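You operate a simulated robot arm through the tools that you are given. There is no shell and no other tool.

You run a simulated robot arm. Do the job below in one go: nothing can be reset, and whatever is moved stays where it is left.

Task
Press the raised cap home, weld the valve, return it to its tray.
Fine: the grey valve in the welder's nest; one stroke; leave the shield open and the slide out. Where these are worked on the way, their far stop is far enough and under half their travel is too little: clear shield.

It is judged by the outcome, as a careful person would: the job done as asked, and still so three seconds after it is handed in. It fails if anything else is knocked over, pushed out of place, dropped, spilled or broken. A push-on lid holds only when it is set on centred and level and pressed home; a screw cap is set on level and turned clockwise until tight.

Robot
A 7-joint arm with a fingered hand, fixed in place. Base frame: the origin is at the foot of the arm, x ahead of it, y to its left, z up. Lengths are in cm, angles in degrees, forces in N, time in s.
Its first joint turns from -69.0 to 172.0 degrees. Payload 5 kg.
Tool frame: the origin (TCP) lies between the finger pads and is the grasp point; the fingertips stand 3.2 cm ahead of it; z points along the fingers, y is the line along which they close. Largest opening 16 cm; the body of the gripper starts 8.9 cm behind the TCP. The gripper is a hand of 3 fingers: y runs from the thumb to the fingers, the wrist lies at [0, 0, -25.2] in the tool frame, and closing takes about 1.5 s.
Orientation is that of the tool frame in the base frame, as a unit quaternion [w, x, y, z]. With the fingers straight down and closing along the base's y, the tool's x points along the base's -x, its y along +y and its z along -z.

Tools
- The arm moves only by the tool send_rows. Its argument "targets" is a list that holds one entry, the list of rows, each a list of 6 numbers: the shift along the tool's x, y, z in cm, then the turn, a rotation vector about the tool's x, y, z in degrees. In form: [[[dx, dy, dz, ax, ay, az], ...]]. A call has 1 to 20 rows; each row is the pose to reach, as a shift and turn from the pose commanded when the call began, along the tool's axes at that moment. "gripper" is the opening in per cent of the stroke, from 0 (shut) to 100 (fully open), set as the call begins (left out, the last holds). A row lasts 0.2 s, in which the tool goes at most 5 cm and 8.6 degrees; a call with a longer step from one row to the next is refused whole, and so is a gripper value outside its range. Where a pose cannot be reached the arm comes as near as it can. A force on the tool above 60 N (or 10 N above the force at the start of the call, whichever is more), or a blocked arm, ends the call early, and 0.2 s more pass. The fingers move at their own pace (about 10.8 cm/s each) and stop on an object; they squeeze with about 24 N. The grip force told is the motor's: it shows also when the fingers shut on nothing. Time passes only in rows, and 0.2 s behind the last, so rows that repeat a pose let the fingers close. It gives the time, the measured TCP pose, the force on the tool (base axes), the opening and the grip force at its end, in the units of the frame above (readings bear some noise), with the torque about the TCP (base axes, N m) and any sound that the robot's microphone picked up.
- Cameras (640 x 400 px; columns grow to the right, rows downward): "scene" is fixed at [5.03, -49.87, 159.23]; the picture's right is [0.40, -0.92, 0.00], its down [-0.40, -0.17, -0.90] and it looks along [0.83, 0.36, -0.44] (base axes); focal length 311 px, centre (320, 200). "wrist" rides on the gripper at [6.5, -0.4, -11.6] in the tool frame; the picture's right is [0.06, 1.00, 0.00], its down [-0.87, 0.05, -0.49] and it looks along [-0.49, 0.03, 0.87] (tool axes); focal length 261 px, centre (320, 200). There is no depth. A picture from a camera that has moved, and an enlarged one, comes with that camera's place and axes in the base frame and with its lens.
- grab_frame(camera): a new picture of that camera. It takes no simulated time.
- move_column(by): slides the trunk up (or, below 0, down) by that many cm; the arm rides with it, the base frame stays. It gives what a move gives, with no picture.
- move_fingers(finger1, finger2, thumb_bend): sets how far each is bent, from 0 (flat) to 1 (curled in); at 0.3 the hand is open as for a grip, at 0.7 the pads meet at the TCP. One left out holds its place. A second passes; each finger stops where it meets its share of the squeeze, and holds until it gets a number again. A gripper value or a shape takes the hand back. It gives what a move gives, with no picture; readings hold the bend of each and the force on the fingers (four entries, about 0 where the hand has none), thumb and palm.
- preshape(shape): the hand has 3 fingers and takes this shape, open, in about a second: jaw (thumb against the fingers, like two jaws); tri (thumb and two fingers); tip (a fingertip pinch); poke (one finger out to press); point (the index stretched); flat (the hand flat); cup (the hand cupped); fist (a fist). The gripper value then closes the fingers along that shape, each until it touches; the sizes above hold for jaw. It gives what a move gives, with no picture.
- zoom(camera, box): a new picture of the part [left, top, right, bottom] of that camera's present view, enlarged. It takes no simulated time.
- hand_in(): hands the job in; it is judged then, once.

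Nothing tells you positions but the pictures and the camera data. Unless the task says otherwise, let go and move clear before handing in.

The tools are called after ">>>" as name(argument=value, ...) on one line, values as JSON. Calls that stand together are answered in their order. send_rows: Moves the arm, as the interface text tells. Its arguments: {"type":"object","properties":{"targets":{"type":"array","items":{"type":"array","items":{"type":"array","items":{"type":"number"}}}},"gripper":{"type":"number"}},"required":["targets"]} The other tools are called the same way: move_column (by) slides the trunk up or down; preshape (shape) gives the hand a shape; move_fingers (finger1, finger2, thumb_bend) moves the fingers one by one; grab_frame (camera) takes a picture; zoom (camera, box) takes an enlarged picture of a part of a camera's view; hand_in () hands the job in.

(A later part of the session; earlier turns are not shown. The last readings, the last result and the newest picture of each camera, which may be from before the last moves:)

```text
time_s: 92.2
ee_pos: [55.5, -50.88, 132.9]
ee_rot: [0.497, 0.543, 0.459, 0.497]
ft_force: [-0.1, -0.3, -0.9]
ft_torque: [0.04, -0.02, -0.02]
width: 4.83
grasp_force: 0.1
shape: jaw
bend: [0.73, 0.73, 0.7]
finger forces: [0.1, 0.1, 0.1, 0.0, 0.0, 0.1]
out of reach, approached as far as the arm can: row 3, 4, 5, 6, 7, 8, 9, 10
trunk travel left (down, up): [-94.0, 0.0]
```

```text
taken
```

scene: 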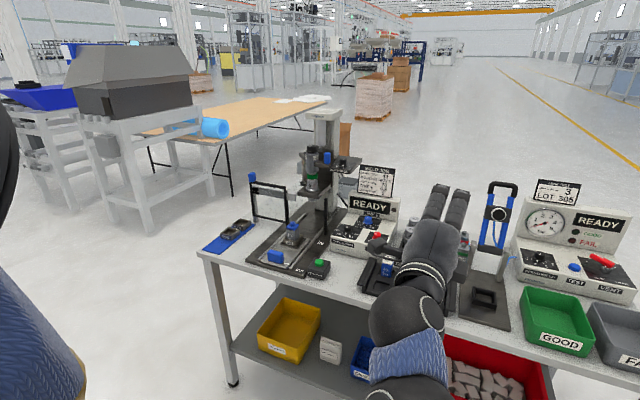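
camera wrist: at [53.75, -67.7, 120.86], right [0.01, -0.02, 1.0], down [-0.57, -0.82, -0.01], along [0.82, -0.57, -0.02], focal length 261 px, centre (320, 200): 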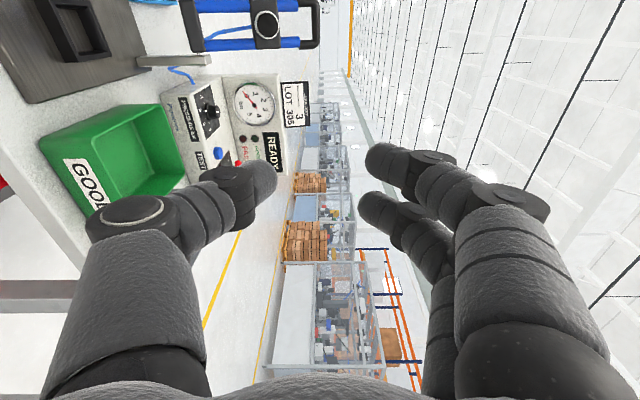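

The arm is folded too tightly with the tool pointing forward. I'll turn the tool downward here while moving a little forward, above the bench front.

>>> send_rows(targets=[[[0, 0, 1, 8, 0, 0], [0, 0, 2, 16, 0, 0], [0, 0, 3, 24, 0, 0], [0, 0, 4, 32, 0, 0], [0, 0, 5, 40, 0, 0], [0, 0, 6, 48, 0, 0], [0, 0, 7, 56, 0, 0], [0, 0, 8, 64, 0, 0], [0, 0, 8, 72, 0, 0], [0, 0, 8, 80, 0, 0], [0, 0, 8, 88, 0, 0]]])

>>> grab_frame(camera="scene")

>>> grab_frame(camera="wrist")

```text
time_s: 94.8
ee_pos: [51.79, -52.68, 114.88]
ee_rot: [-0.143, 0.731, 0.661, -0.092]
ft_force: [-0.3, -0.6, 0.1]
ft_torque: [0.04, -0.05, -0.02]
width: 4.82
grasp_force: 0.1
shape: jaw
bend: [0.73, 0.73, 0.7]
finger forces: [0.0, 0.0, 0.0, 0.1, 0.0, 0.1]
out of reach, approached as far as the arm can: row 1, 2
trunk travel left (down, up): [-94.0, 0.0]
stopped in row 11: the arm was blocked; the commanded pose is now the measured one
```

```text
taken
```

scene: 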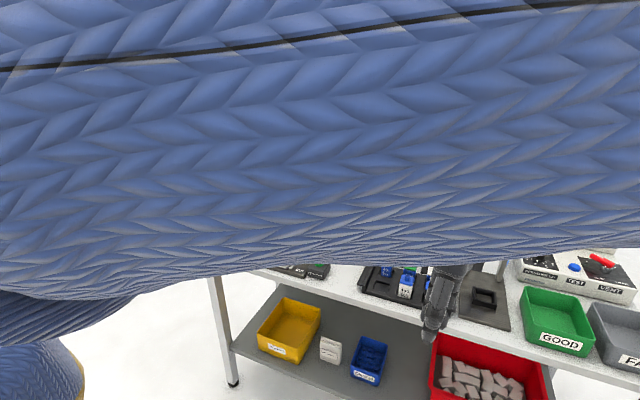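

```text
taken
camera wrist: at [55.88, -47.18, 126.28], right [0.94, -0.03, -0.33], down [0.11, -0.91, 0.4], along [-0.31, -0.41, -0.86], focal length 261 px, centre (320, 200)
```

wrist: 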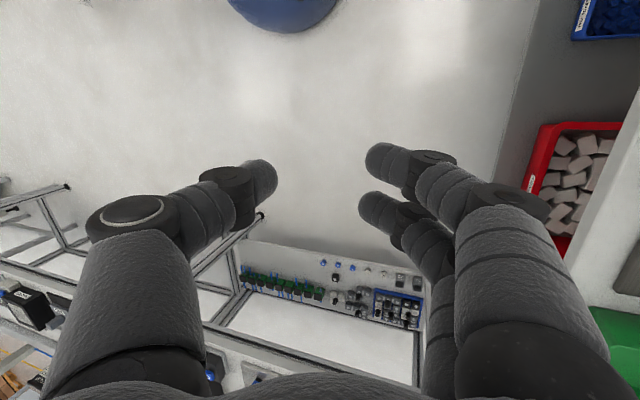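

The arm got blocked briefly and the upper arm now lies level to the right. I'll straighten the tool and move up-forward-left in small steps.

>>> send_rows(targets=[[[1, 2, -2, -5, 0, 0], [3, 4, -4, -10, 0, 0], [5, 6, -6, -15, 0, 0], [8, 8, -8, -18, 0, 0], [11, 10, -9, -18, 0, 0]]])

>>> grab_frame(camera="scene")

```text
time_s: 96.0
ee_pos: [65.61, -42.78, 120.58]
ee_rot: [-0.026, 0.745, 0.667, 0.01]
ft_force: [-0.8, 0.9, 0.1]
ft_torque: [-0.02, -0.01, 0.0]
width: 4.84
grasp_force: 0.1
shape: jaw
bend: [0.73, 0.73, 0.7]
finger forces: [0.1, 0.0, 0.0, 0.0, 0.1, 0.0]
trunk travel left (down, up): [-94.0, 0.0]
```

```text
taken
```

scene: 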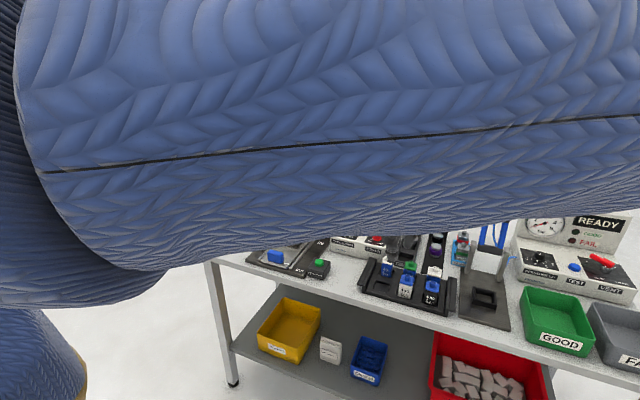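

Upright again at (66, -43, 121). I'll test moving left and forward now.

>>> send_rows(targets=[[[4.3, 1.2, 0, 0, 0, 0], [8.6, 2.4, 0, 0, 0, 0], [13, 3.6, 0, 0, 0, 0], [17.3, 4.8, 0, 0, 0, 0], [21.6, 6, 0, 0, 0, 0], [25.9, 7.2, 0, 0, 0, 0]]])

>>> grab_frame(camera="scene")

```text
time_s: 97.4
ee_pos: [75.93, -18.28, 121.68]
ee_rot: [-0.025, 0.745, 0.666, 0.01]
ft_force: [-0.5, -0.4, 0.1]
ft_torque: [-0.05, 0.01, 0.0]
width: 4.83
grasp_force: 0.1
shape: jaw
bend: [0.73, 0.73, 0.7]
finger forces: [0.0, 0.1, 0.0, 0.1, 0.0, 0.0]
trunk travel left (down, up): [-94.0, 0.0]
```

```text
taken
```

scene: 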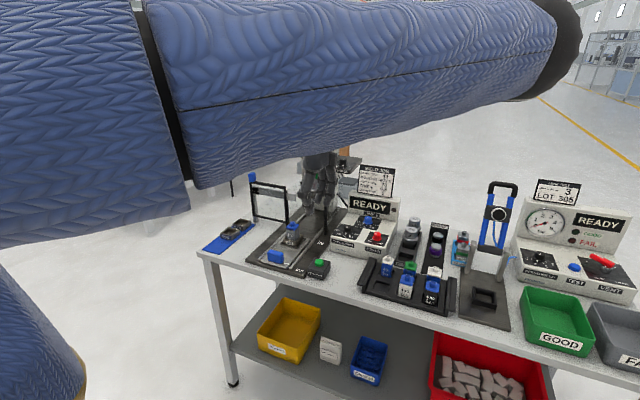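

It moves freely now. I'll continue left past the old limit.

>>> send_rows(targets=[[[4.1, 0.4, 0, 0, 0, 0], [8.1, 0.7, 0, 0, 0, 0], [12.2, 1.1, 0, 0, 0, 0], [16.2, 1.5, 0, 0, 0, 0], [20.3, 1.8, 0, 0, 0, 0]]])

>>> grab_frame(camera="scene")

>>> grab_frame(camera="wrist")

```text
time_s: 98.6
ee_pos: [79.79, 1.9, 122.68]
ee_rot: [-0.025, 0.745, 0.666, 0.011]
ft_force: [-0.1, 0.2, -0.4]
ft_torque: [-0.01, 0.02, 0.0]
width: 4.81
grasp_force: 0.2
shape: jaw
bend: [0.73, 0.73, 0.7]
finger forces: [0.0, 0.0, 0.1, 0.1, 0.0, 0.1]
trunk travel left (down, up): [-94.0, 0.0]
```

```text
taken
```

scene: 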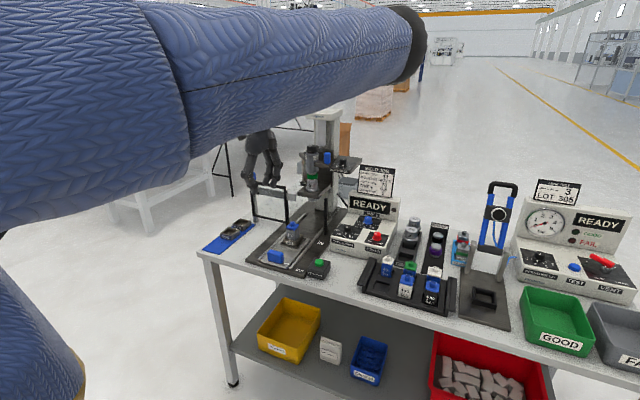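

```text
taken
camera wrist: at [80.27, 7.75, 134.42], right [1.0, -0.05, -0.02], down [-0.03, -0.89, 0.45], along [-0.04, -0.45, -0.89], focal length 261 px, centre (320, 200)
```

wrist: 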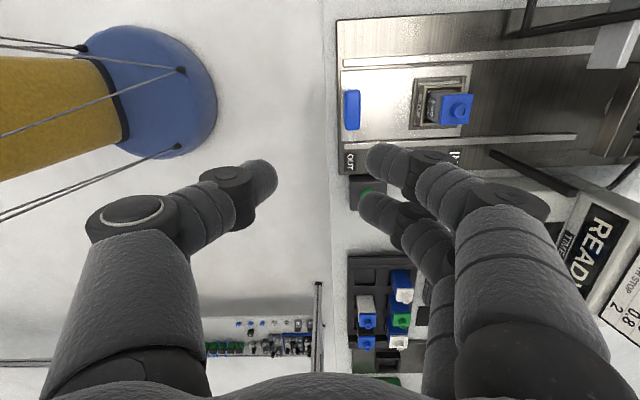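

The natural posture reaches over the welder now. I'll turn the hand back so it closes along y (camera looking forward), and level it.

>>> send_rows(targets=[[[0, 0, 0, 0, 0, -8], [0, 0, 0, 0, 0, -16], [0, 0, 0, 0, 0, -24], [0, 0, 0, 0, 0, -32], [0, 0, 0, 0, 0, -40], [0, 0, 0, 0, 0, -48], [0, 0, 0, 0, 0, -56], [0, 0, 0, 0, 0, -64], [0, 0, 0, 0, 0, -72], [0, 0, 0, 0, 0, -80], [0, 0, 0, 0, 0, -88], [0, 0, 0, 0, 0, -96.4]]])

>>> send_rows(targets=[[[0, 0, 0, 3, -1, 0], [0, 0, 0, 3, -1, 0]]])

>>> grab_frame(camera="wrist")

>>> grab_frame(camera="scene")

```text
time_s: 101.2
ee_pos: [79.8, 1.68, 122.88]
ee_rot: [-0.009, -0.002, 1.0, 0.026]
ft_force: [-0.1, -0.3, 0.2]
ft_torque: [0.0, 0.0, 0.02]
width: 4.8
grasp_force: 0.1
shape: jaw
bend: [0.73, 0.73, 0.7]
finger forces: [0.0, 0.1, 0.1, 0.1, 0.1, 0.0]
trunk travel left (down, up): [-94.0, 0.0]
```

```text
time_s: 101.8
ee_pos: [79.88, 1.52, 122.8]
ee_rot: [0.0, 0.0, 1.0, 0.002]
ft_force: [0.1, -0.6, -0.2]
ft_torque: [0.04, -0.03, 0.03]
width: 4.83
grasp_force: 0.1
shape: jaw
bend: [0.73, 0.73, 0.7]
finger forces: [0.0, 0.0, 0.0, 0.0, 0.0, 0.0]
trunk travel left (down, up): [-94.0, 0.0]
```

```text
taken
camera wrist: at [73.3, 1.06, 134.34], right [-0.06, 1.0, 0.0], down [0.87, 0.05, 0.49], along [0.49, 0.03, -0.87], focal length 261 px, centre (320, 200)
```

wrist: 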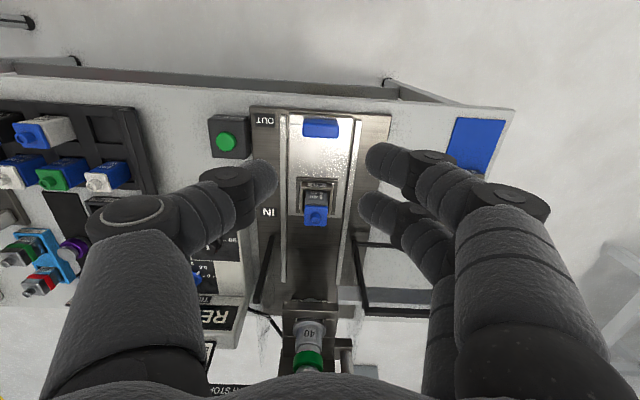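

```text
taken
```

scene: 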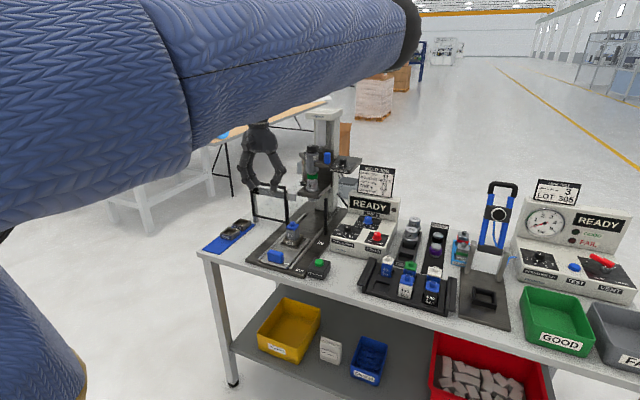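

Good: upright, over the welder. I'll zoom in to locate the cap, slide handle, button and tray precisely.

>>> zoom(camera="wrist", box=[280, 100, 360, 240])

>>> zoom(camera="wrist", box=[290, 170, 345, 235])

>>> zoom(camera="wrist", box=[200, 230, 480, 400])

>>> zoom(camera="scene", box=[240, 205, 320, 275])

```text
2.86 times, centred on (320, 170) of wrist
camera zoom: at [73.3, 1.06, 134.34], right [-0.06, 1.0, 0.0], down [0.87, 0.05, 0.49], along [0.49, 0.03, -0.87], focal length 745 px, centre (320, 286)
```

zoom: 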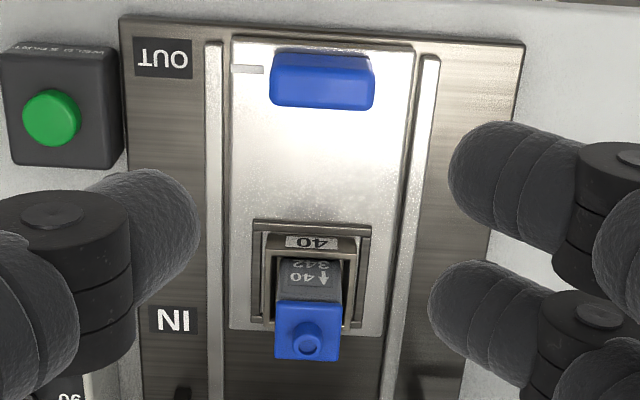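

```text
6.15 times, centred on (318, 202) of wrist
camera zoom: at [73.3, 1.06, 134.34], right [-0.06, 1.0, 0.0], down [0.87, 0.05, 0.49], along [0.49, 0.03, -0.87], focal length 1604 px, centre (335, 185)
```

zoom: 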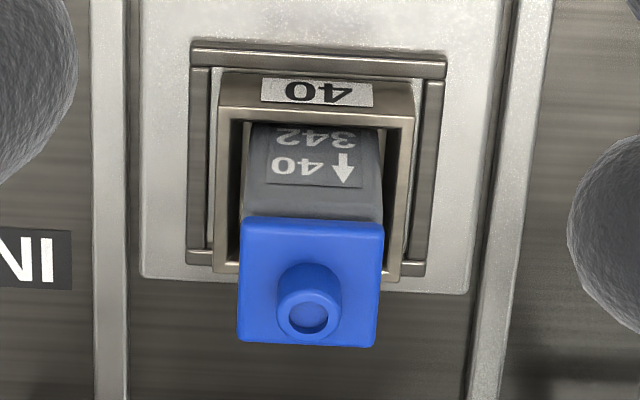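

```text
2.29 times, centred on (340, 315) of wrist
camera zoom: at [73.3, 1.06, 134.34], right [-0.06, 1.0, 0.0], down [0.87, 0.05, 0.49], along [0.49, 0.03, -0.87], focal length 596 px, centre (274, -63)
```

zoom: 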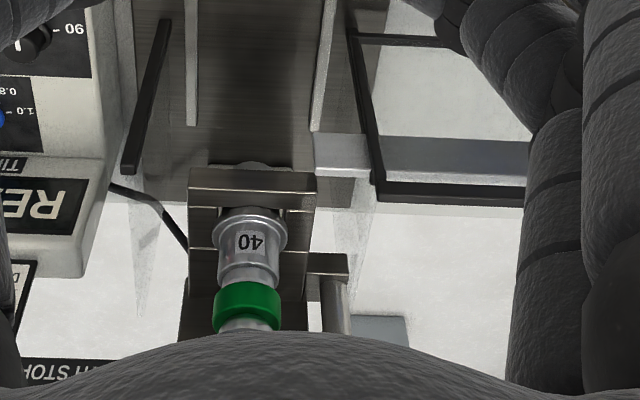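

```text
5.71 times, centred on (280, 240) of scene
camera zoom: at [5.03, -49.87, 159.23], right [0.4, -0.92, 0.0], down [-0.4, -0.17, -0.9], along [0.83, 0.36, -0.44], focal length 1775 px, centre (549, -29)
```

zoom: 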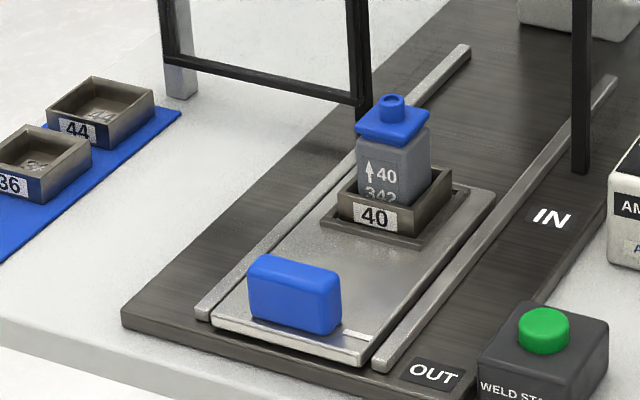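

Locations refined: nozzle near (97.2, 1.8, 98.8), slide handle near (83.7, 1.8), about 6 cm wide; the shield frame and its strike post lie in one plane at x≈107.5, so the shield slides along y. I'll lower the trunk 14 cm for better reach and set the fingers about 2 cm apart for pressing.

>>> move_column(by=-14)

>>> send_rows(targets=[[[-3, 0, -2, 0, 0, 0], [-6, 0, -3, 0, 0, 0], [-9, 0, -3, 0, 0, 0], [-12, 0, -3, 0, 0, 0], [-14, 0.2, -3, 0, 0, 0], [-16, 0.3, -3, 0, 0, 0], [-17.3, 0.3, -3, 0, 0, 0], [-17.3, 0.3, -3, 0, 0, 0]]], gripper=13)

>>> grab_frame(camera="wrist")

>>> grab_frame(camera="scene")

```text
time_s: 103.4
ee_pos: [79.69, 1.66, 108.81]
ee_rot: [0.0, 0.001, 1.0, 0.0]
ft_force: [-0.2, 0.4, -0.5]
ft_torque: [0.0, 0.03, 0.03]
width: 4.81
grasp_force: 0.0
shape: jaw
bend: [0.73, 0.73, 0.7]
finger forces: [0.0, 0.0, 0.0, 0.1, 0.0, 0.0]
trunk travel left (down, up): [-80.0, 14.0]
```

```text
time_s: 105.2
ee_pos: [97.08, 1.94, 111.88]
ee_rot: [0.0, 0.0, 1.0, 0.001]
ft_force: [-0.1, -0.4, 0.7]
ft_torque: [0.01, -0.02, -0.03]
width: 2.1
grasp_force: 0.0
shape: jaw
bend: [0.72, 0.72, 0.7]
finger forces: [0.0, 0.1, 0.1, 0.0, 0.1, 0.1]
trunk travel left (down, up): [-80.0, 14.0]
```

```text
taken
camera wrist: at [90.54, 1.43, 123.49], right [-0.06, 1.0, 0.0], down [0.87, 0.05, 0.49], along [0.49, 0.03, -0.87], focal length 261 px, centre (320, 200)
```

wrist: 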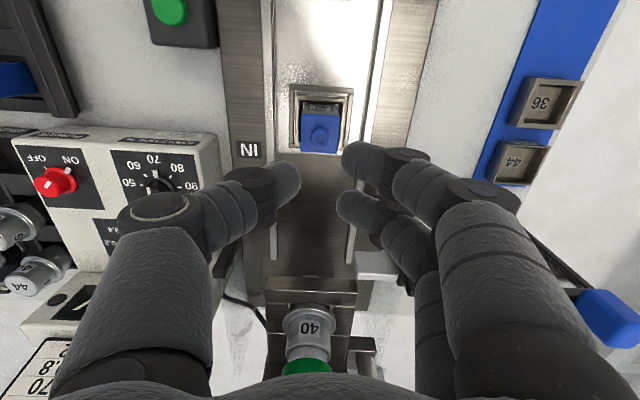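

```text
taken
```

scene: 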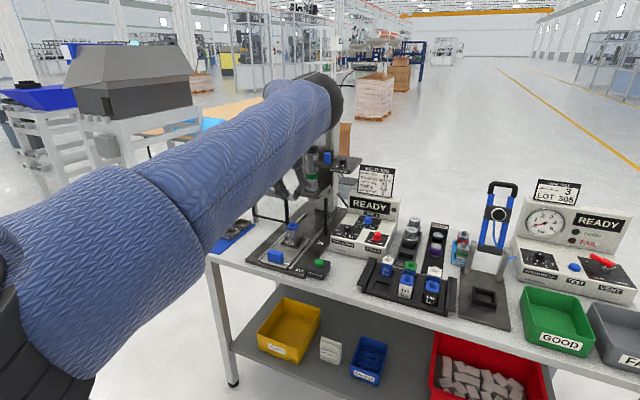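

I'm above the valve. I'll zoom to check the nozzle's alignment under the tool and the finger gap.

>>> zoom(camera="wrist", box=[290, 80, 360, 165])

>>> zoom(camera="wrist", box=[260, 120, 420, 260])

>>> zoom(camera="scene", box=[250, 160, 330, 270])

```text
4.71 times, centred on (325, 122) of wrist
camera zoom: at [90.54, 1.43, 123.49], right [-0.06, 1.0, 0.0], down [0.87, 0.05, 0.49], along [0.49, 0.03, -0.87], focal length 1227 px, centre (296, 565)
```

zoom: 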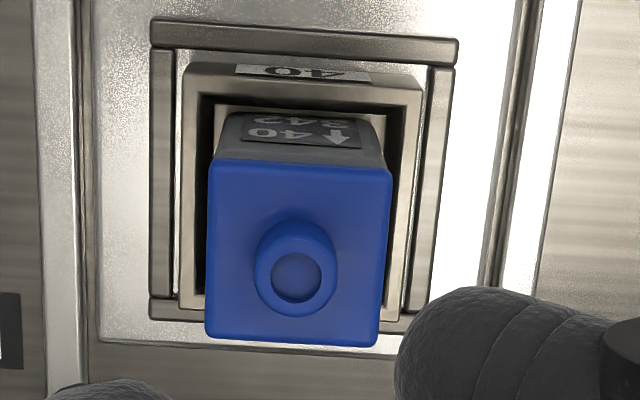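

```text
2.86 times, centred on (340, 190) of wrist
camera zoom: at [90.54, 1.43, 123.49], right [-0.06, 1.0, 0.0], down [0.87, 0.05, 0.49], along [0.49, 0.03, -0.87], focal length 745 px, centre (263, 229)
```

zoom: 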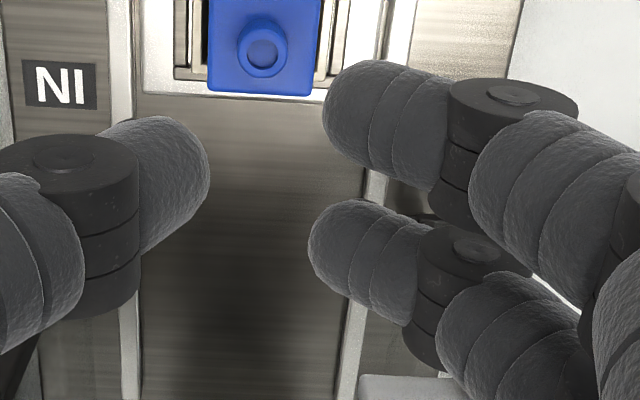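

```text
3.64 times, centred on (290, 215) of scene
camera zoom: at [5.03, -49.87, 159.23], right [0.4, -0.92, 0.0], down [-0.4, -0.17, -0.9], along [0.83, 0.36, -0.44], focal length 1130 px, centre (429, 146)
```

zoom: 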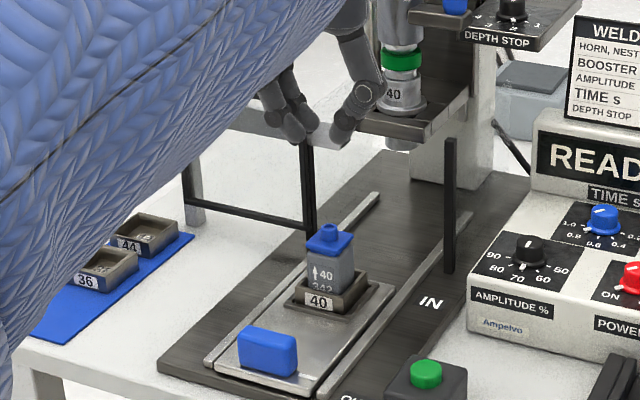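

The nozzle is about 0.6 cm further ahead than the tool. I'll correct that, widen the gap slightly, and descend to just above the cap plate.

>>> send_rows(targets=[[[-0.3, 0, 2.5, 0, 0, 0], [-0.6, 0, 5, 0, 0, 0], [-0.6, 0, 7.5, 0, 0, 0], [-0.6, 0, 9, 0, 0, 0], [-0.6, 0, 9.8, 0, 0, 0], [-0.6, 0, 9.8, 0, 0, 0]]], gripper=15)

>>> grab_frame(camera="wrist")

>>> zoom(camera="scene", box=[260, 190, 320, 260])

```text
time_s: 106.6
ee_pos: [97.74, 1.95, 102.02]
ee_rot: [0.0, 0.0, 1.0, 0.0]
ft_force: [0.2, -0.8, -0.3]
ft_torque: [-0.04, 0.02, -0.01]
width: 2.38
grasp_force: 0.0
shape: jaw
bend: [0.72, 0.72, 0.7]
finger forces: [0.0, 0.0, 0.0, 0.0, 0.1, 0.0]
trunk travel left (down, up): [-80.0, 14.0]
```

```text
taken
camera wrist: at [91.2, 1.43, 113.54], right [-0.06, 1.0, 0.0], down [0.87, 0.05, 0.49], along [0.49, 0.03, -0.87], focal length 261 px, centre (320, 200)
```

wrist: 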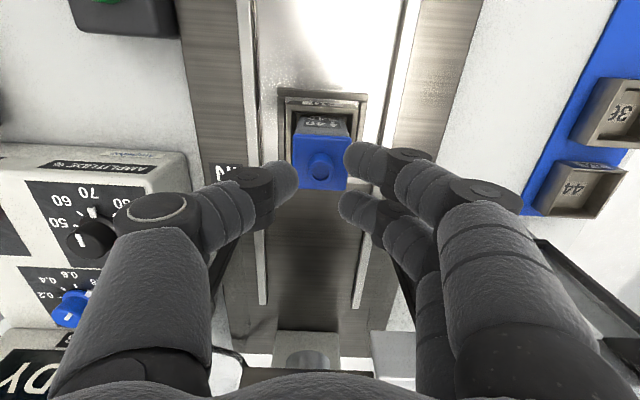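

```text
5.71 times, centred on (290, 225) of scene
camera zoom: at [5.03, -49.87, 159.23], right [0.4, -0.92, 0.0], down [-0.4, -0.17, -0.9], along [0.83, 0.36, -0.44], focal length 1775 px, centre (491, 57)
```

zoom: 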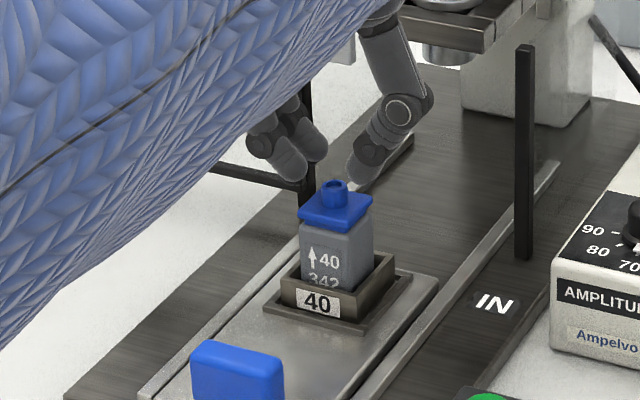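

>>> zoom(camera="wrist", box=[270, 100, 380, 240])

```text
2.86 times, centred on (325, 170) of wrist
camera zoom: at [91.2, 1.43, 113.54], right [-0.06, 1.0, 0.0], down [0.87, 0.05, 0.49], along [0.49, 0.03, -0.87], focal length 745 px, centre (306, 286)
```

zoom: 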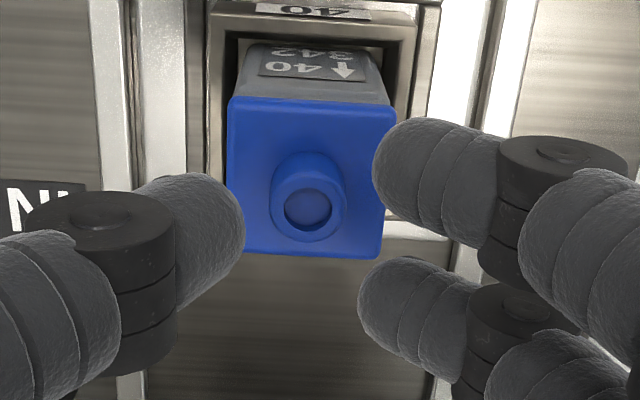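

The nozzle is centred between the fingers within a millimetre. I'll narrow the gap slightly and lower in small steps until contact.

>>> send_rows(targets=[[[0, 0.05, 0.4, 0, 0, 0], [0, 0.05, 0.8, 0, 0, 0], [0, 0.05, 1.0, 0, 0, 0], [0, 0.05, 1.2, 0, 0, 0], [0, 0.05, 1.4, 0, 0, 0], [0, 0.05, 1.6, 0, 0, 0], [0, 0.05, 1.8, 0, 0, 0], [0, 0.05, 2.0, 0, 0, 0]]], gripper=13)

>>> zoom(camera="wrist", box=[270, 100, 380, 240])

>>> zoom(camera="scene", box=[260, 190, 320, 260])

```text
time_s: 108.4
ee_pos: [97.64, 2.04, 100.02]
ee_rot: [0.0, 0.0, 1.0, 0.001]
ft_force: [0.2, -0.1, -0.9]
ft_torque: [0.02, 0.01, -0.01]
width: 2.15
grasp_force: 0.1
shape: jaw
bend: [0.72, 0.72, 0.7]
finger forces: [0.1, 0.1, 0.0, 0.0, 0.0, 0.1]
trunk travel left (down, up): [-80.0, 14.0]
```

```text
2.86 times, centred on (325, 170) of wrist
camera zoom: at [91.17, 1.51, 111.58], right [-0.06, 1.0, 0.0], down [0.87, 0.05, 0.49], along [0.49, 0.03, -0.87], focal length 745 px, centre (306, 286)
```

zoom: 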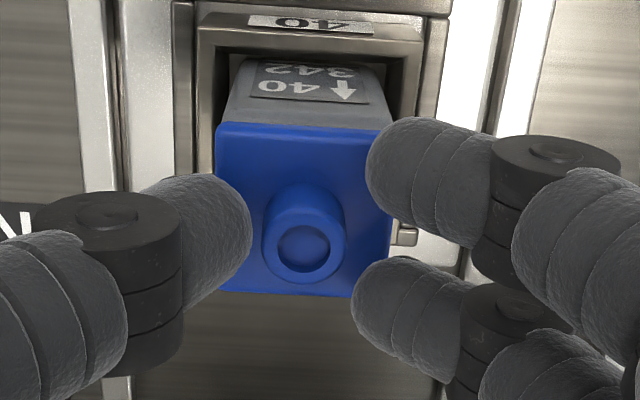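

```text
5.71 times, centred on (290, 225) of scene
camera zoom: at [5.03, -49.87, 159.23], right [0.4, -0.92, 0.0], down [-0.4, -0.17, -0.9], along [0.83, 0.36, -0.44], focal length 1775 px, centre (491, 57)
```

zoom: 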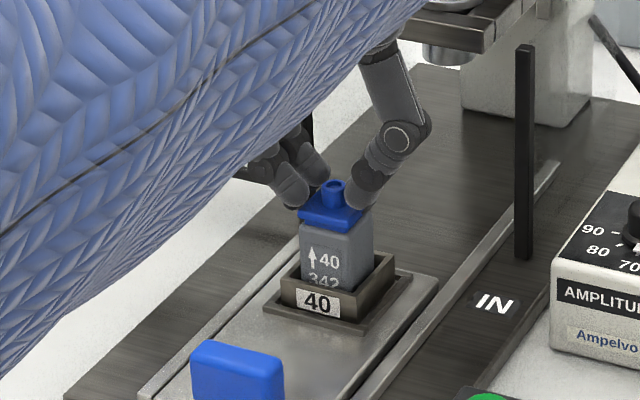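

No contact yet; the tips are just above the plate. I'll continue lowering in finer steps.

>>> send_rows(targets=[[[0, 0, 0.15, 0, 0, 0], [0, 0, 0.3, 0, 0, 0], [0, 0, 0.45, 0, 0, 0], [0, 0, 0.6, 0, 0, 0], [0, 0, 0.75, 0, 0, 0]]])

>>> zoom(camera="wrist", box=[270, 100, 380, 240])

```text
time_s: 109.6
ee_pos: [97.55, 2.09, 99.49]
ee_rot: [0.001, 0.0, 1.0, 0.002]
ft_force: [0.6, 4.0, 16.7]
ft_torque: [0.45, -0.04, 0.02]
width: 2.24
grasp_force: 0.1
shape: jaw
bend: [0.73, 0.73, 0.7]
finger forces: [8.4, 8.5, 0.0, 0.0, 0.0, 0.0]
trunk travel left (down, up): [-80.0, 14.0]
```

```text
2.86 times, centred on (325, 170) of wrist
camera zoom: at [91.1, 1.62, 110.94], right [-0.06, 1.0, 0.0], down [0.87, 0.05, 0.49], along [0.49, 0.03, -0.87], focal length 745 px, centre (306, 286)
```

zoom: 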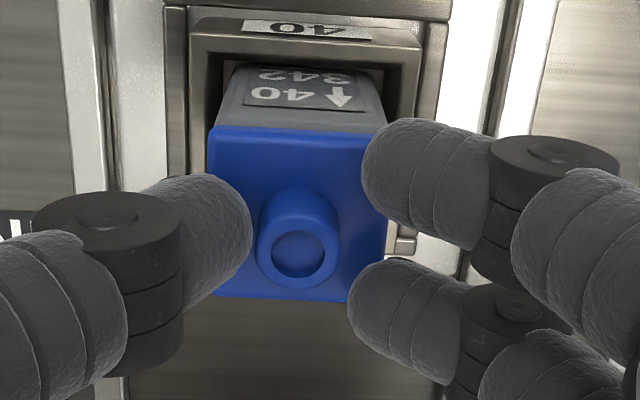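

Only the two fingers touched (8 N each), the thumb not, so this would press one side. I'll lift off and use a single digit centred on the nozzle instead (poke shape).

>>> send_rows(targets=[[[0, 0, -1, 0, 0, 0], [0, 0, -3, 0, 0, 0], [0, 0, -6, 0, 0, 0], [0, 0, -8.5, 0, 0, 0]]])

>>> preshape(shape="poke")

>>> grab_frame(camera="wrist")

>>> zoom(camera="scene", box=[260, 180, 330, 260])

```text
time_s: 110.6
ee_pos: [97.76, 1.84, 107.89]
ee_rot: [0.0, 0.0, 1.0, 0.0]
ft_force: [0.0, 0.2, -0.3]
ft_torque: [-0.02, -0.01, 0.01]
width: 2.11
grasp_force: 0.0
shape: jaw
bend: [0.72, 0.72, 0.7]
finger forces: [0.1, 0.1, 0.1, 0.0, 0.1, 0.0]
trunk travel left (down, up): [-80.0, 14.0]
```

```text
time_s: 111.5
ee_pos: [97.84, 1.85, 107.87]
ee_rot: [0.0, 0.0, 1.0, 0.0]
ft_force: [0.0, 0.1, 0.3]
ft_torque: [0.03, 0.01, 0.02]
width: 0.01
grasp_force: 0.1
shape: poke
bend: [1.0, 1.0, 0.46]
finger forces: [0.0, 0.0, 0.0, 0.0, 0.0, 0.0]
trunk travel left (down, up): [-80.0, 14.0]
```

```text
taken
camera wrist: at [91.23, 1.38, 119.36], right [-0.06, 1.0, 0.0], down [0.87, 0.05, 0.49], along [0.49, 0.03, -0.87], focal length 261 px, centre (320, 200)
```

wrist: 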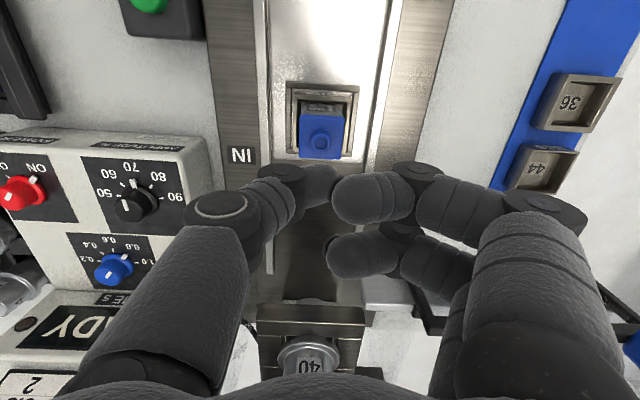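

```text
5.00 times, centred on (295, 220) of scene
camera zoom: at [5.03, -49.87, 159.23], right [0.4, -0.92, 0.0], down [-0.4, -0.17, -0.9], along [0.83, 0.36, -0.44], focal length 1553 px, centre (445, 100)
```

zoom: 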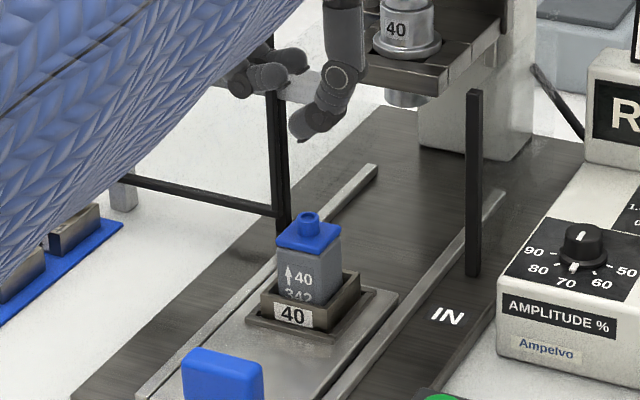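

In poke shape the thumb tip is clearly the lowest point, slightly past centre toward +y. I'll shift about 0.65 cm in -y and lower until the tip is just above the nozzle, then check from both cameras.

>>> send_rows(targets=[[[0, -0.3, 2, 0, 0, 0], [0, -0.65, 4, 0, 0, 0], [0, -0.65, 5.5, 0, 0, 0], [0, -0.65, 5.8, 0, 0, 0]]])

>>> zoom(camera="wrist", box=[260, 100, 400, 240])

>>> zoom(camera="scene", box=[265, 200, 315, 250])

```text
time_s: 112.5
ee_pos: [97.83, 1.25, 101.85]
ee_rot: [0.0, 0.0, 1.0, 0.002]
ft_force: [0.2, -0.6, -0.3]
ft_torque: [-0.03, -0.01, -0.01]
width: 0.0
grasp_force: 0.1
shape: poke
bend: [1.0, 1.0, 0.46]
finger forces: [0.0, 0.1, 0.0, 0.0, 0.0, 0.0]
trunk travel left (down, up): [-80.0, 14.0]
```

```text
2.86 times, centred on (330, 170) of wrist
camera zoom: at [91.27, 0.8, 113.48], right [-0.06, 1.0, 0.0], down [0.87, 0.05, 0.49], along [0.49, 0.03, -0.87], focal length 745 px, centre (291, 286)
```

zoom: 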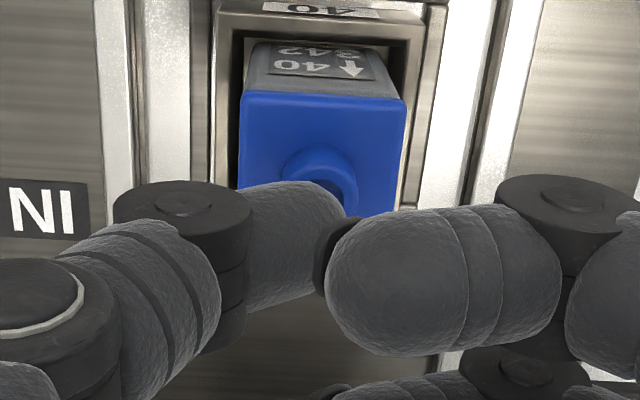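

```text
8.00 times, centred on (290, 225) of scene
camera zoom: at [5.03, -49.87, 159.23], right [0.4, -0.92, 0.0], down [-0.4, -0.17, -0.9], along [0.83, 0.36, -0.44], focal length 2485 px, centre (560, 0)
```

zoom: 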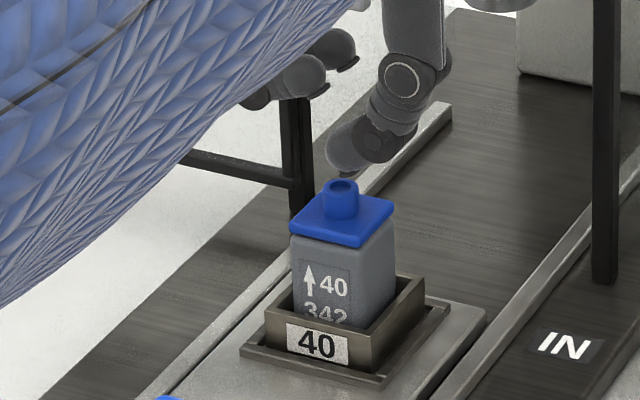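

The thumb pad is just above the nozzle, within a few millimetres of centre. I'll shift a touch to +y and press down slowly.

>>> send_rows(targets=[[[0, 0.2, 0.15, 0, 0, 0], [0, 0.2, 0.3, 0, 0, 0], [0, 0.2, 0.45, 0, 0, 0], [0, 0.2, 0.6, 0, 0, 0]]])

>>> zoom(camera="scene", box=[265, 200, 315, 250])

```text
time_s: 113.5
ee_pos: [97.6, 1.6, 101.21]
ee_rot: [0.0, 0.0, 1.0, 0.0]
ft_force: [1.0, 0.1, 0.4]
ft_torque: [0.03, 0.02, 0.03]
width: 0.0
grasp_force: 0.1
shape: poke
bend: [1.0, 1.0, 0.46]
finger forces: [0.1, 0.0, 0.1, 0.1, 0.0, 0.1]
trunk travel left (down, up): [-80.0, 14.0]
```

```text
8.00 times, centred on (290, 225) of scene
camera zoom: at [5.03, -49.87, 159.23], right [0.4, -0.92, 0.0], down [-0.4, -0.17, -0.9], along [0.83, 0.36, -0.44], focal length 2485 px, centre (560, 0)
```

zoom: 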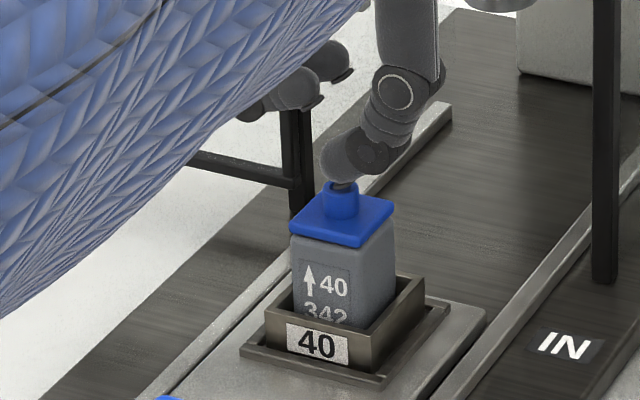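

The pad is now right over the nozzle. Continuing down in 1 mm steps.

>>> send_rows(targets=[[[0, 0, 0.1, 0, 0, 0], [0, 0, 0.2, 0, 0, 0], [0, 0, 0.3, 0, 0, 0], [0, 0, 0.4, 0, 0, 0], [0, 0, 0.5, 0, 0, 0]]])

>>> zoom(camera="scene", box=[265, 200, 315, 250])

```text
time_s: 114.7
ee_pos: [97.61, 1.59, 101.0]
ee_rot: [0.0, 0.0, 1.0, 0.0]
ft_force: [-0.4, -0.9, 1.5]
ft_torque: [0.02, 0.0, -0.01]
width: 0.01
grasp_force: 0.0
shape: poke
bend: [1.0, 1.0, 0.46]
finger forces: [0.0, 0.0, 0.1, 0.1, 1.8, 0.0]
trunk travel left (down, up): [-80.0, 14.0]
```

```text
8.00 times, centred on (290, 225) of scene
camera zoom: at [5.03, -49.87, 159.23], right [0.4, -0.92, 0.0], down [-0.4, -0.17, -0.9], along [0.83, 0.36, -0.44], focal length 2485 px, centre (560, 0)
```

zoom: 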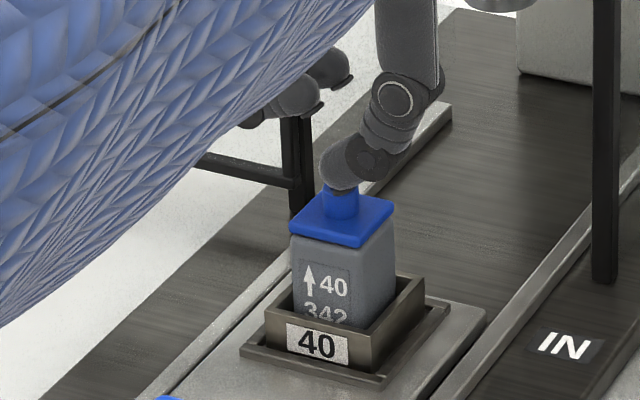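

Light contact (1.8 N on the thumb). Now I'll press on, watching the force.

>>> send_rows(targets=[[[0, 0, 0.1, 0, 0, 0], [0, 0, 0.2, 0, 0, 0], [0, 0, 0.3, 0, 0, 0], [0, 0, 0.4, 0, 0, 0]]])

>>> send_rows(targets=[[[0, 0, 0.1, 0, 0, 0], [0, 0, 0.2, 0, 0, 0], [0, 0, 0.3, 0, 0, 0], [0, 0, 0.4, 0, 0, 0]]])

>>> zoom(camera="scene", box=[265, 200, 315, 250])

```text
time_s: 115.7
ee_pos: [97.63, 1.59, 100.82]
ee_rot: [0.0, -0.001, 1.0, 0.001]
ft_force: [1.3, -4.0, 21.9]
ft_torque: [-0.04, -0.04, -0.02]
width: 0.02
grasp_force: 0.1
shape: poke
bend: [1.0, 1.0, 0.46]
finger forces: [0.1, 0.0, 0.0, 0.0, 23.2, 0.0]
trunk travel left (down, up): [-80.0, 14.0]
```

```text
time_s: 116.7
ee_pos: [97.51, 1.62, 100.45]
ee_rot: [0.002, 0.0, 1.0, 0.001]
ft_force: [5.0, -6.3, 40.1]
ft_torque: [0.37, -0.24, -0.08]
width: 0.0
grasp_force: 0.0
shape: poke
bend: [1.0, 1.0, 0.49]
finger forces: [0.0, 0.0, 0.1, 0.1, 39.1, 0.0]
trunk travel left (down, up): [-80.0, 14.0]
```

```text
8.00 times, centred on (290, 225) of scene
camera zoom: at [5.03, -49.87, 159.23], right [0.4, -0.92, 0.0], down [-0.4, -0.17, -0.9], along [0.83, 0.36, -0.44], focal length 2485 px, centre (560, 0)
```

zoom: 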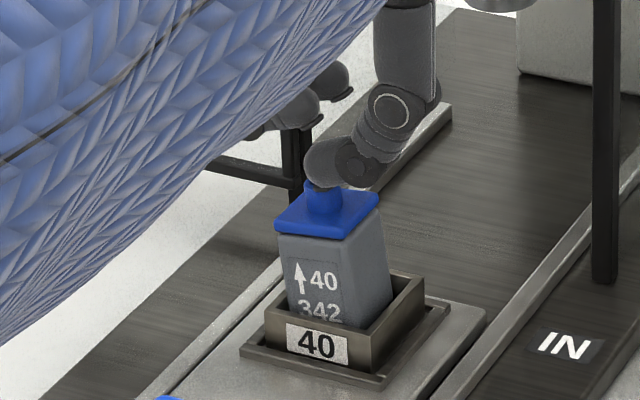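

The valve leaned over in its nest under the slanted thumb push. I'll release the pressure and look at it.

>>> send_rows(targets=[[[0, 0, -0.3, 0, 0, 0], [0, 0, -0.6, 0, 0, 0], [0, 0, -1.2, 0, 0, 0], [0, 0, -3, 0, 0, 0], [0, 0, -6, 0, 0, 0]]])

>>> zoom(camera="scene", box=[265, 200, 315, 250])

>>> zoom(camera="wrist", box=[260, 60, 400, 200])

```text
time_s: 117.9
ee_pos: [97.43, 1.47, 105.87]
ee_rot: [0.0, -0.001, 1.0, 0.0]
ft_force: [0.2, 0.9, -0.1]
ft_torque: [-0.01, 0.02, 0.02]
width: 0.0
grasp_force: 0.0
shape: poke
bend: [1.0, 1.0, 0.46]
finger forces: [0.0, 0.1, 0.0, 0.0, 0.0, 0.1]
trunk travel left (down, up): [-80.0, 14.0]
```

```text
8.00 times, centred on (290, 225) of scene
camera zoom: at [5.03, -49.87, 159.23], right [0.4, -0.92, 0.0], down [-0.4, -0.17, -0.9], along [0.83, 0.36, -0.44], focal length 2485 px, centre (560, 0)
```

zoom: 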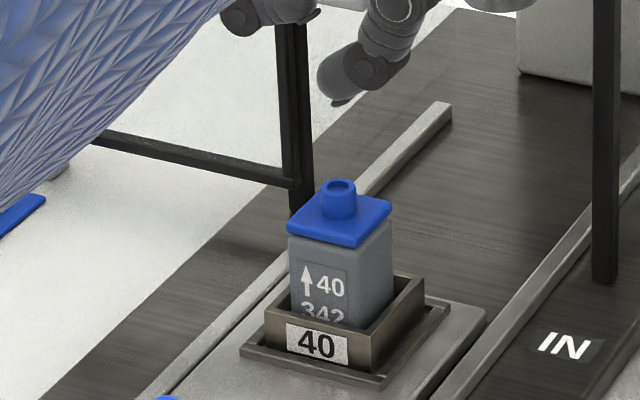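

```text
2.86 times, centred on (330, 130) of wrist
camera zoom: at [91.05, 0.97, 117.52], right [-0.06, 1.0, 0.0], down [0.87, 0.05, 0.49], along [0.49, 0.03, -0.87], focal length 745 px, centre (291, 400)
```

zoom: 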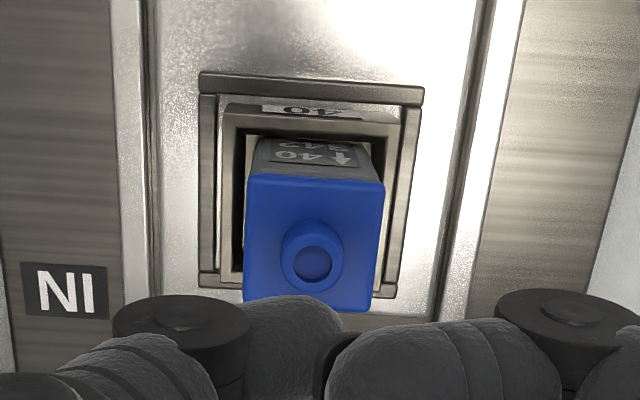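

It stood up straight again. I'll compare its cap seat closely with the finished-looking valves in the tray.

>>> zoom(camera="scene", box=[277, 214, 307, 240])

>>> zoom(camera="scene", box=[393, 266, 423, 300])

>>> zoom(camera="scene", box=[418, 270, 448, 306])

```text
15.38 times, centred on (292, 227) of scene
camera zoom: at [5.03, -49.87, 159.23], right [0.4, -0.92, 0.0], down [-0.4, -0.17, -0.9], along [0.83, 0.36, -0.44], focal length 4780 px, centre (751, -215)
```

zoom: 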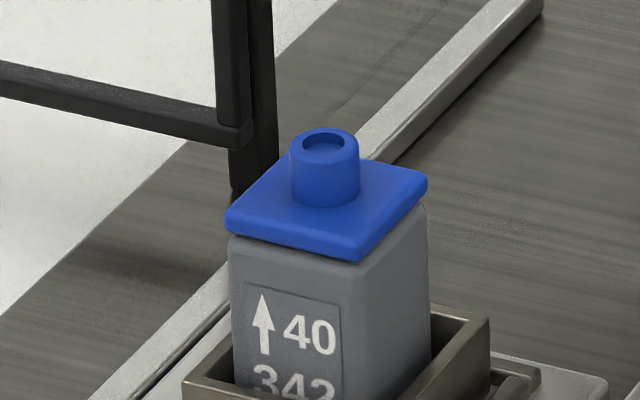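

```text
11.76 times, centred on (408, 283) of scene
camera zoom: at [5.03, -49.87, 159.23], right [0.4, -0.92, 0.0], down [-0.4, -0.17, -0.9], along [0.83, 0.36, -0.44], focal length 3655 px, centre (-715, -776)
```

zoom: 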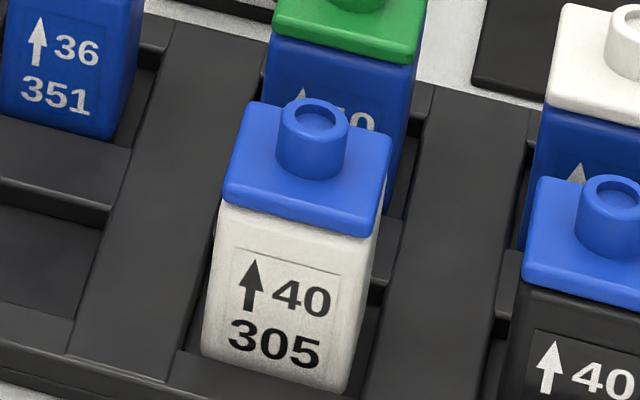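

```text
11.11 times, centred on (433, 288) of scene
camera zoom: at [5.03, -49.87, 159.23], right [0.4, -0.92, 0.0], down [-0.4, -0.17, -0.9], along [0.83, 0.36, -0.44], focal length 3452 px, centre (-936, -778)
```

zoom: 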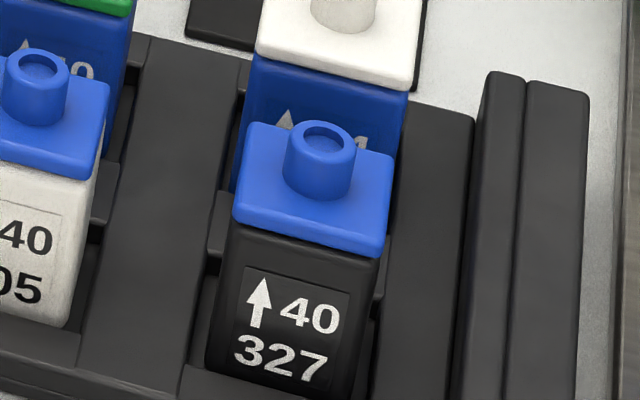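

The cap looks about 3 mm lower than at the start. To be sure it is home, I'll back off and look at the valve from the side at low angle.

>>> send_rows(targets=[[[3, 0, -1, 0, 0, 0], [6, 0, -1.5, 0, -5, 0], [8, 0, -1.5, 0, -10, 0], [10, 0, -1, 0, -16, 0], [11, 0, 0, 0, -22, 0], [12, 0, 0.5, 0, -28, 0], [13, 0, 1, 0, -34, 0], [13.4, 0, 1.5, 0, -40, 0], [13.4, 0, 1.5, 0, -46, 0], [13.4, 0, 1.5, 0, -50, 0]]])

>>> preshape(shape="jaw")

>>> grab_frame(camera="wrist")

```text
time_s: 120.1
ee_pos: [84.3, 1.61, 104.56]
ee_rot: [0.423, 0.0, 0.906, 0.001]
ft_force: [-0.6, -0.3, -0.1]
ft_torque: [0.0, 0.02, 0.0]
width: 0.0
grasp_force: 0.0
shape: poke
bend: [1.0, 1.0, 0.46]
finger forces: [0.1, 0.0, 0.0, 0.0, 0.0, 0.0]
trunk travel left (down, up): [-80.0, 14.0]
```

```text
time_s: 121.0
ee_pos: [84.45, 1.58, 104.51]
ee_rot: [0.421, -0.001, 0.907, 0.001]
ft_force: [0.1, -0.1, -0.1]
ft_torque: [-0.01, -0.03, 0.0]
width: 16.0
grasp_force: 0.2
shape: jaw
bend: [0.3, 0.3, 0.3]
finger forces: [0.0, 0.0, 0.1, 0.0, 0.1, 0.1]
trunk travel left (down, up): [-80.0, 14.0]
```

```text
taken
camera wrist: at [71.35, 1.06, 107.03], right [-0.04, 1.0, -0.05], down [0.18, 0.05, 0.98], along [0.98, 0.03, -0.18], focal length 261 px, centre (320, 200)
```

wrist: 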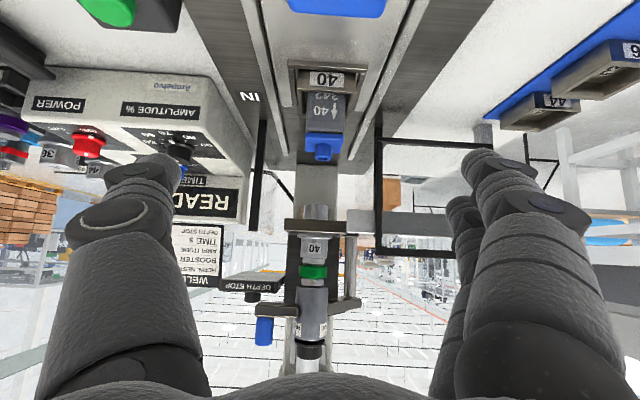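

Excellent view of the whole welder (upside down). I'll zoom on the valve, shield and head.

>>> zoom(camera="wrist", box=[295, 60, 355, 170])

>>> zoom(camera="wrist", box=[300, 85, 350, 165])

>>> zoom(camera="wrist", box=[330, 110, 480, 270])

>>> zoom(camera="wrist", box=[230, 180, 380, 380])

```text
3.64 times, centred on (325, 115) of wrist
camera zoom: at [71.35, 1.06, 107.03], right [-0.04, 1.0, -0.05], down [0.18, 0.05, 0.98], along [0.98, 0.03, -0.18], focal length 948 px, centre (302, 509)
```

zoom: 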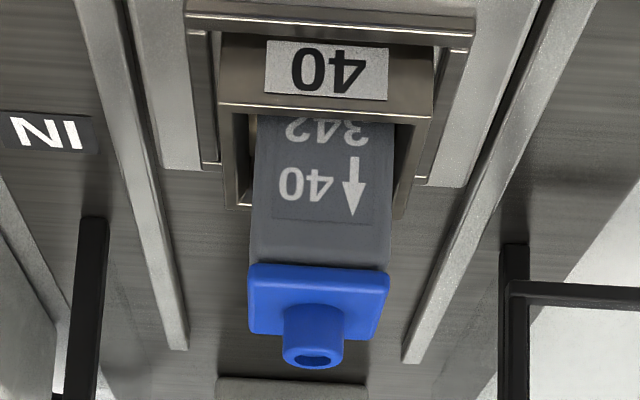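

```text
5.00 times, centred on (325, 125) of wrist
camera zoom: at [71.35, 1.06, 107.03], right [-0.04, 1.0, -0.05], down [0.18, 0.05, 0.98], along [0.98, 0.03, -0.18], focal length 1303 px, centre (295, 575)
```

zoom: 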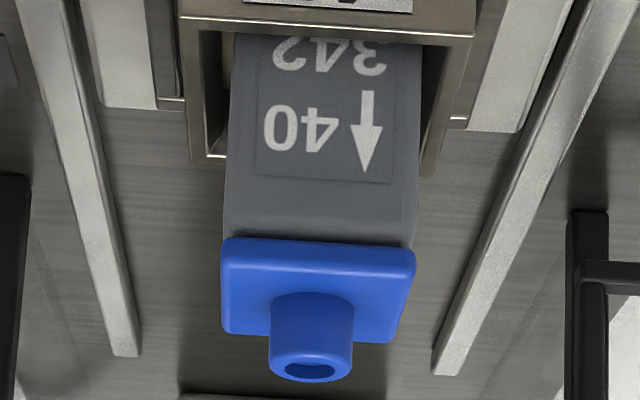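

```text
2.50 times, centred on (405, 190) of wrist
camera zoom: at [71.35, 1.06, 107.03], right [-0.04, 1.0, -0.05], down [0.18, 0.05, 0.98], along [0.98, 0.03, -0.18], focal length 652 px, centre (108, 225)
```

zoom: 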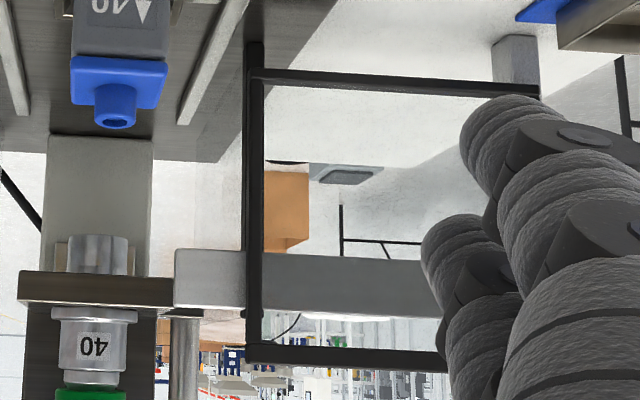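

```text
2.00 times, centred on (305, 280) of wrist
camera zoom: at [71.35, 1.06, 107.03], right [-0.04, 1.0, -0.05], down [0.18, 0.05, 0.98], along [0.98, 0.03, -0.18], focal length 521 px, centre (350, 40)
```

zoom: 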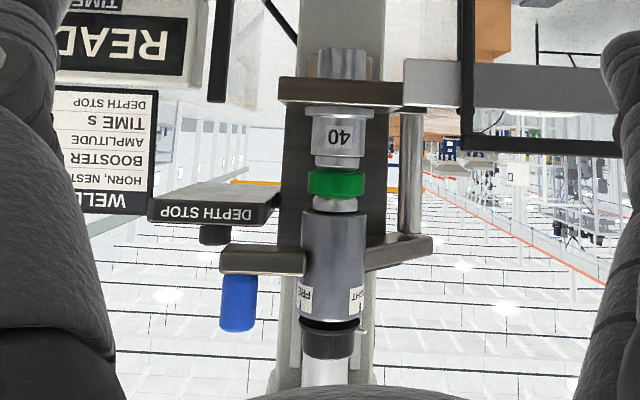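

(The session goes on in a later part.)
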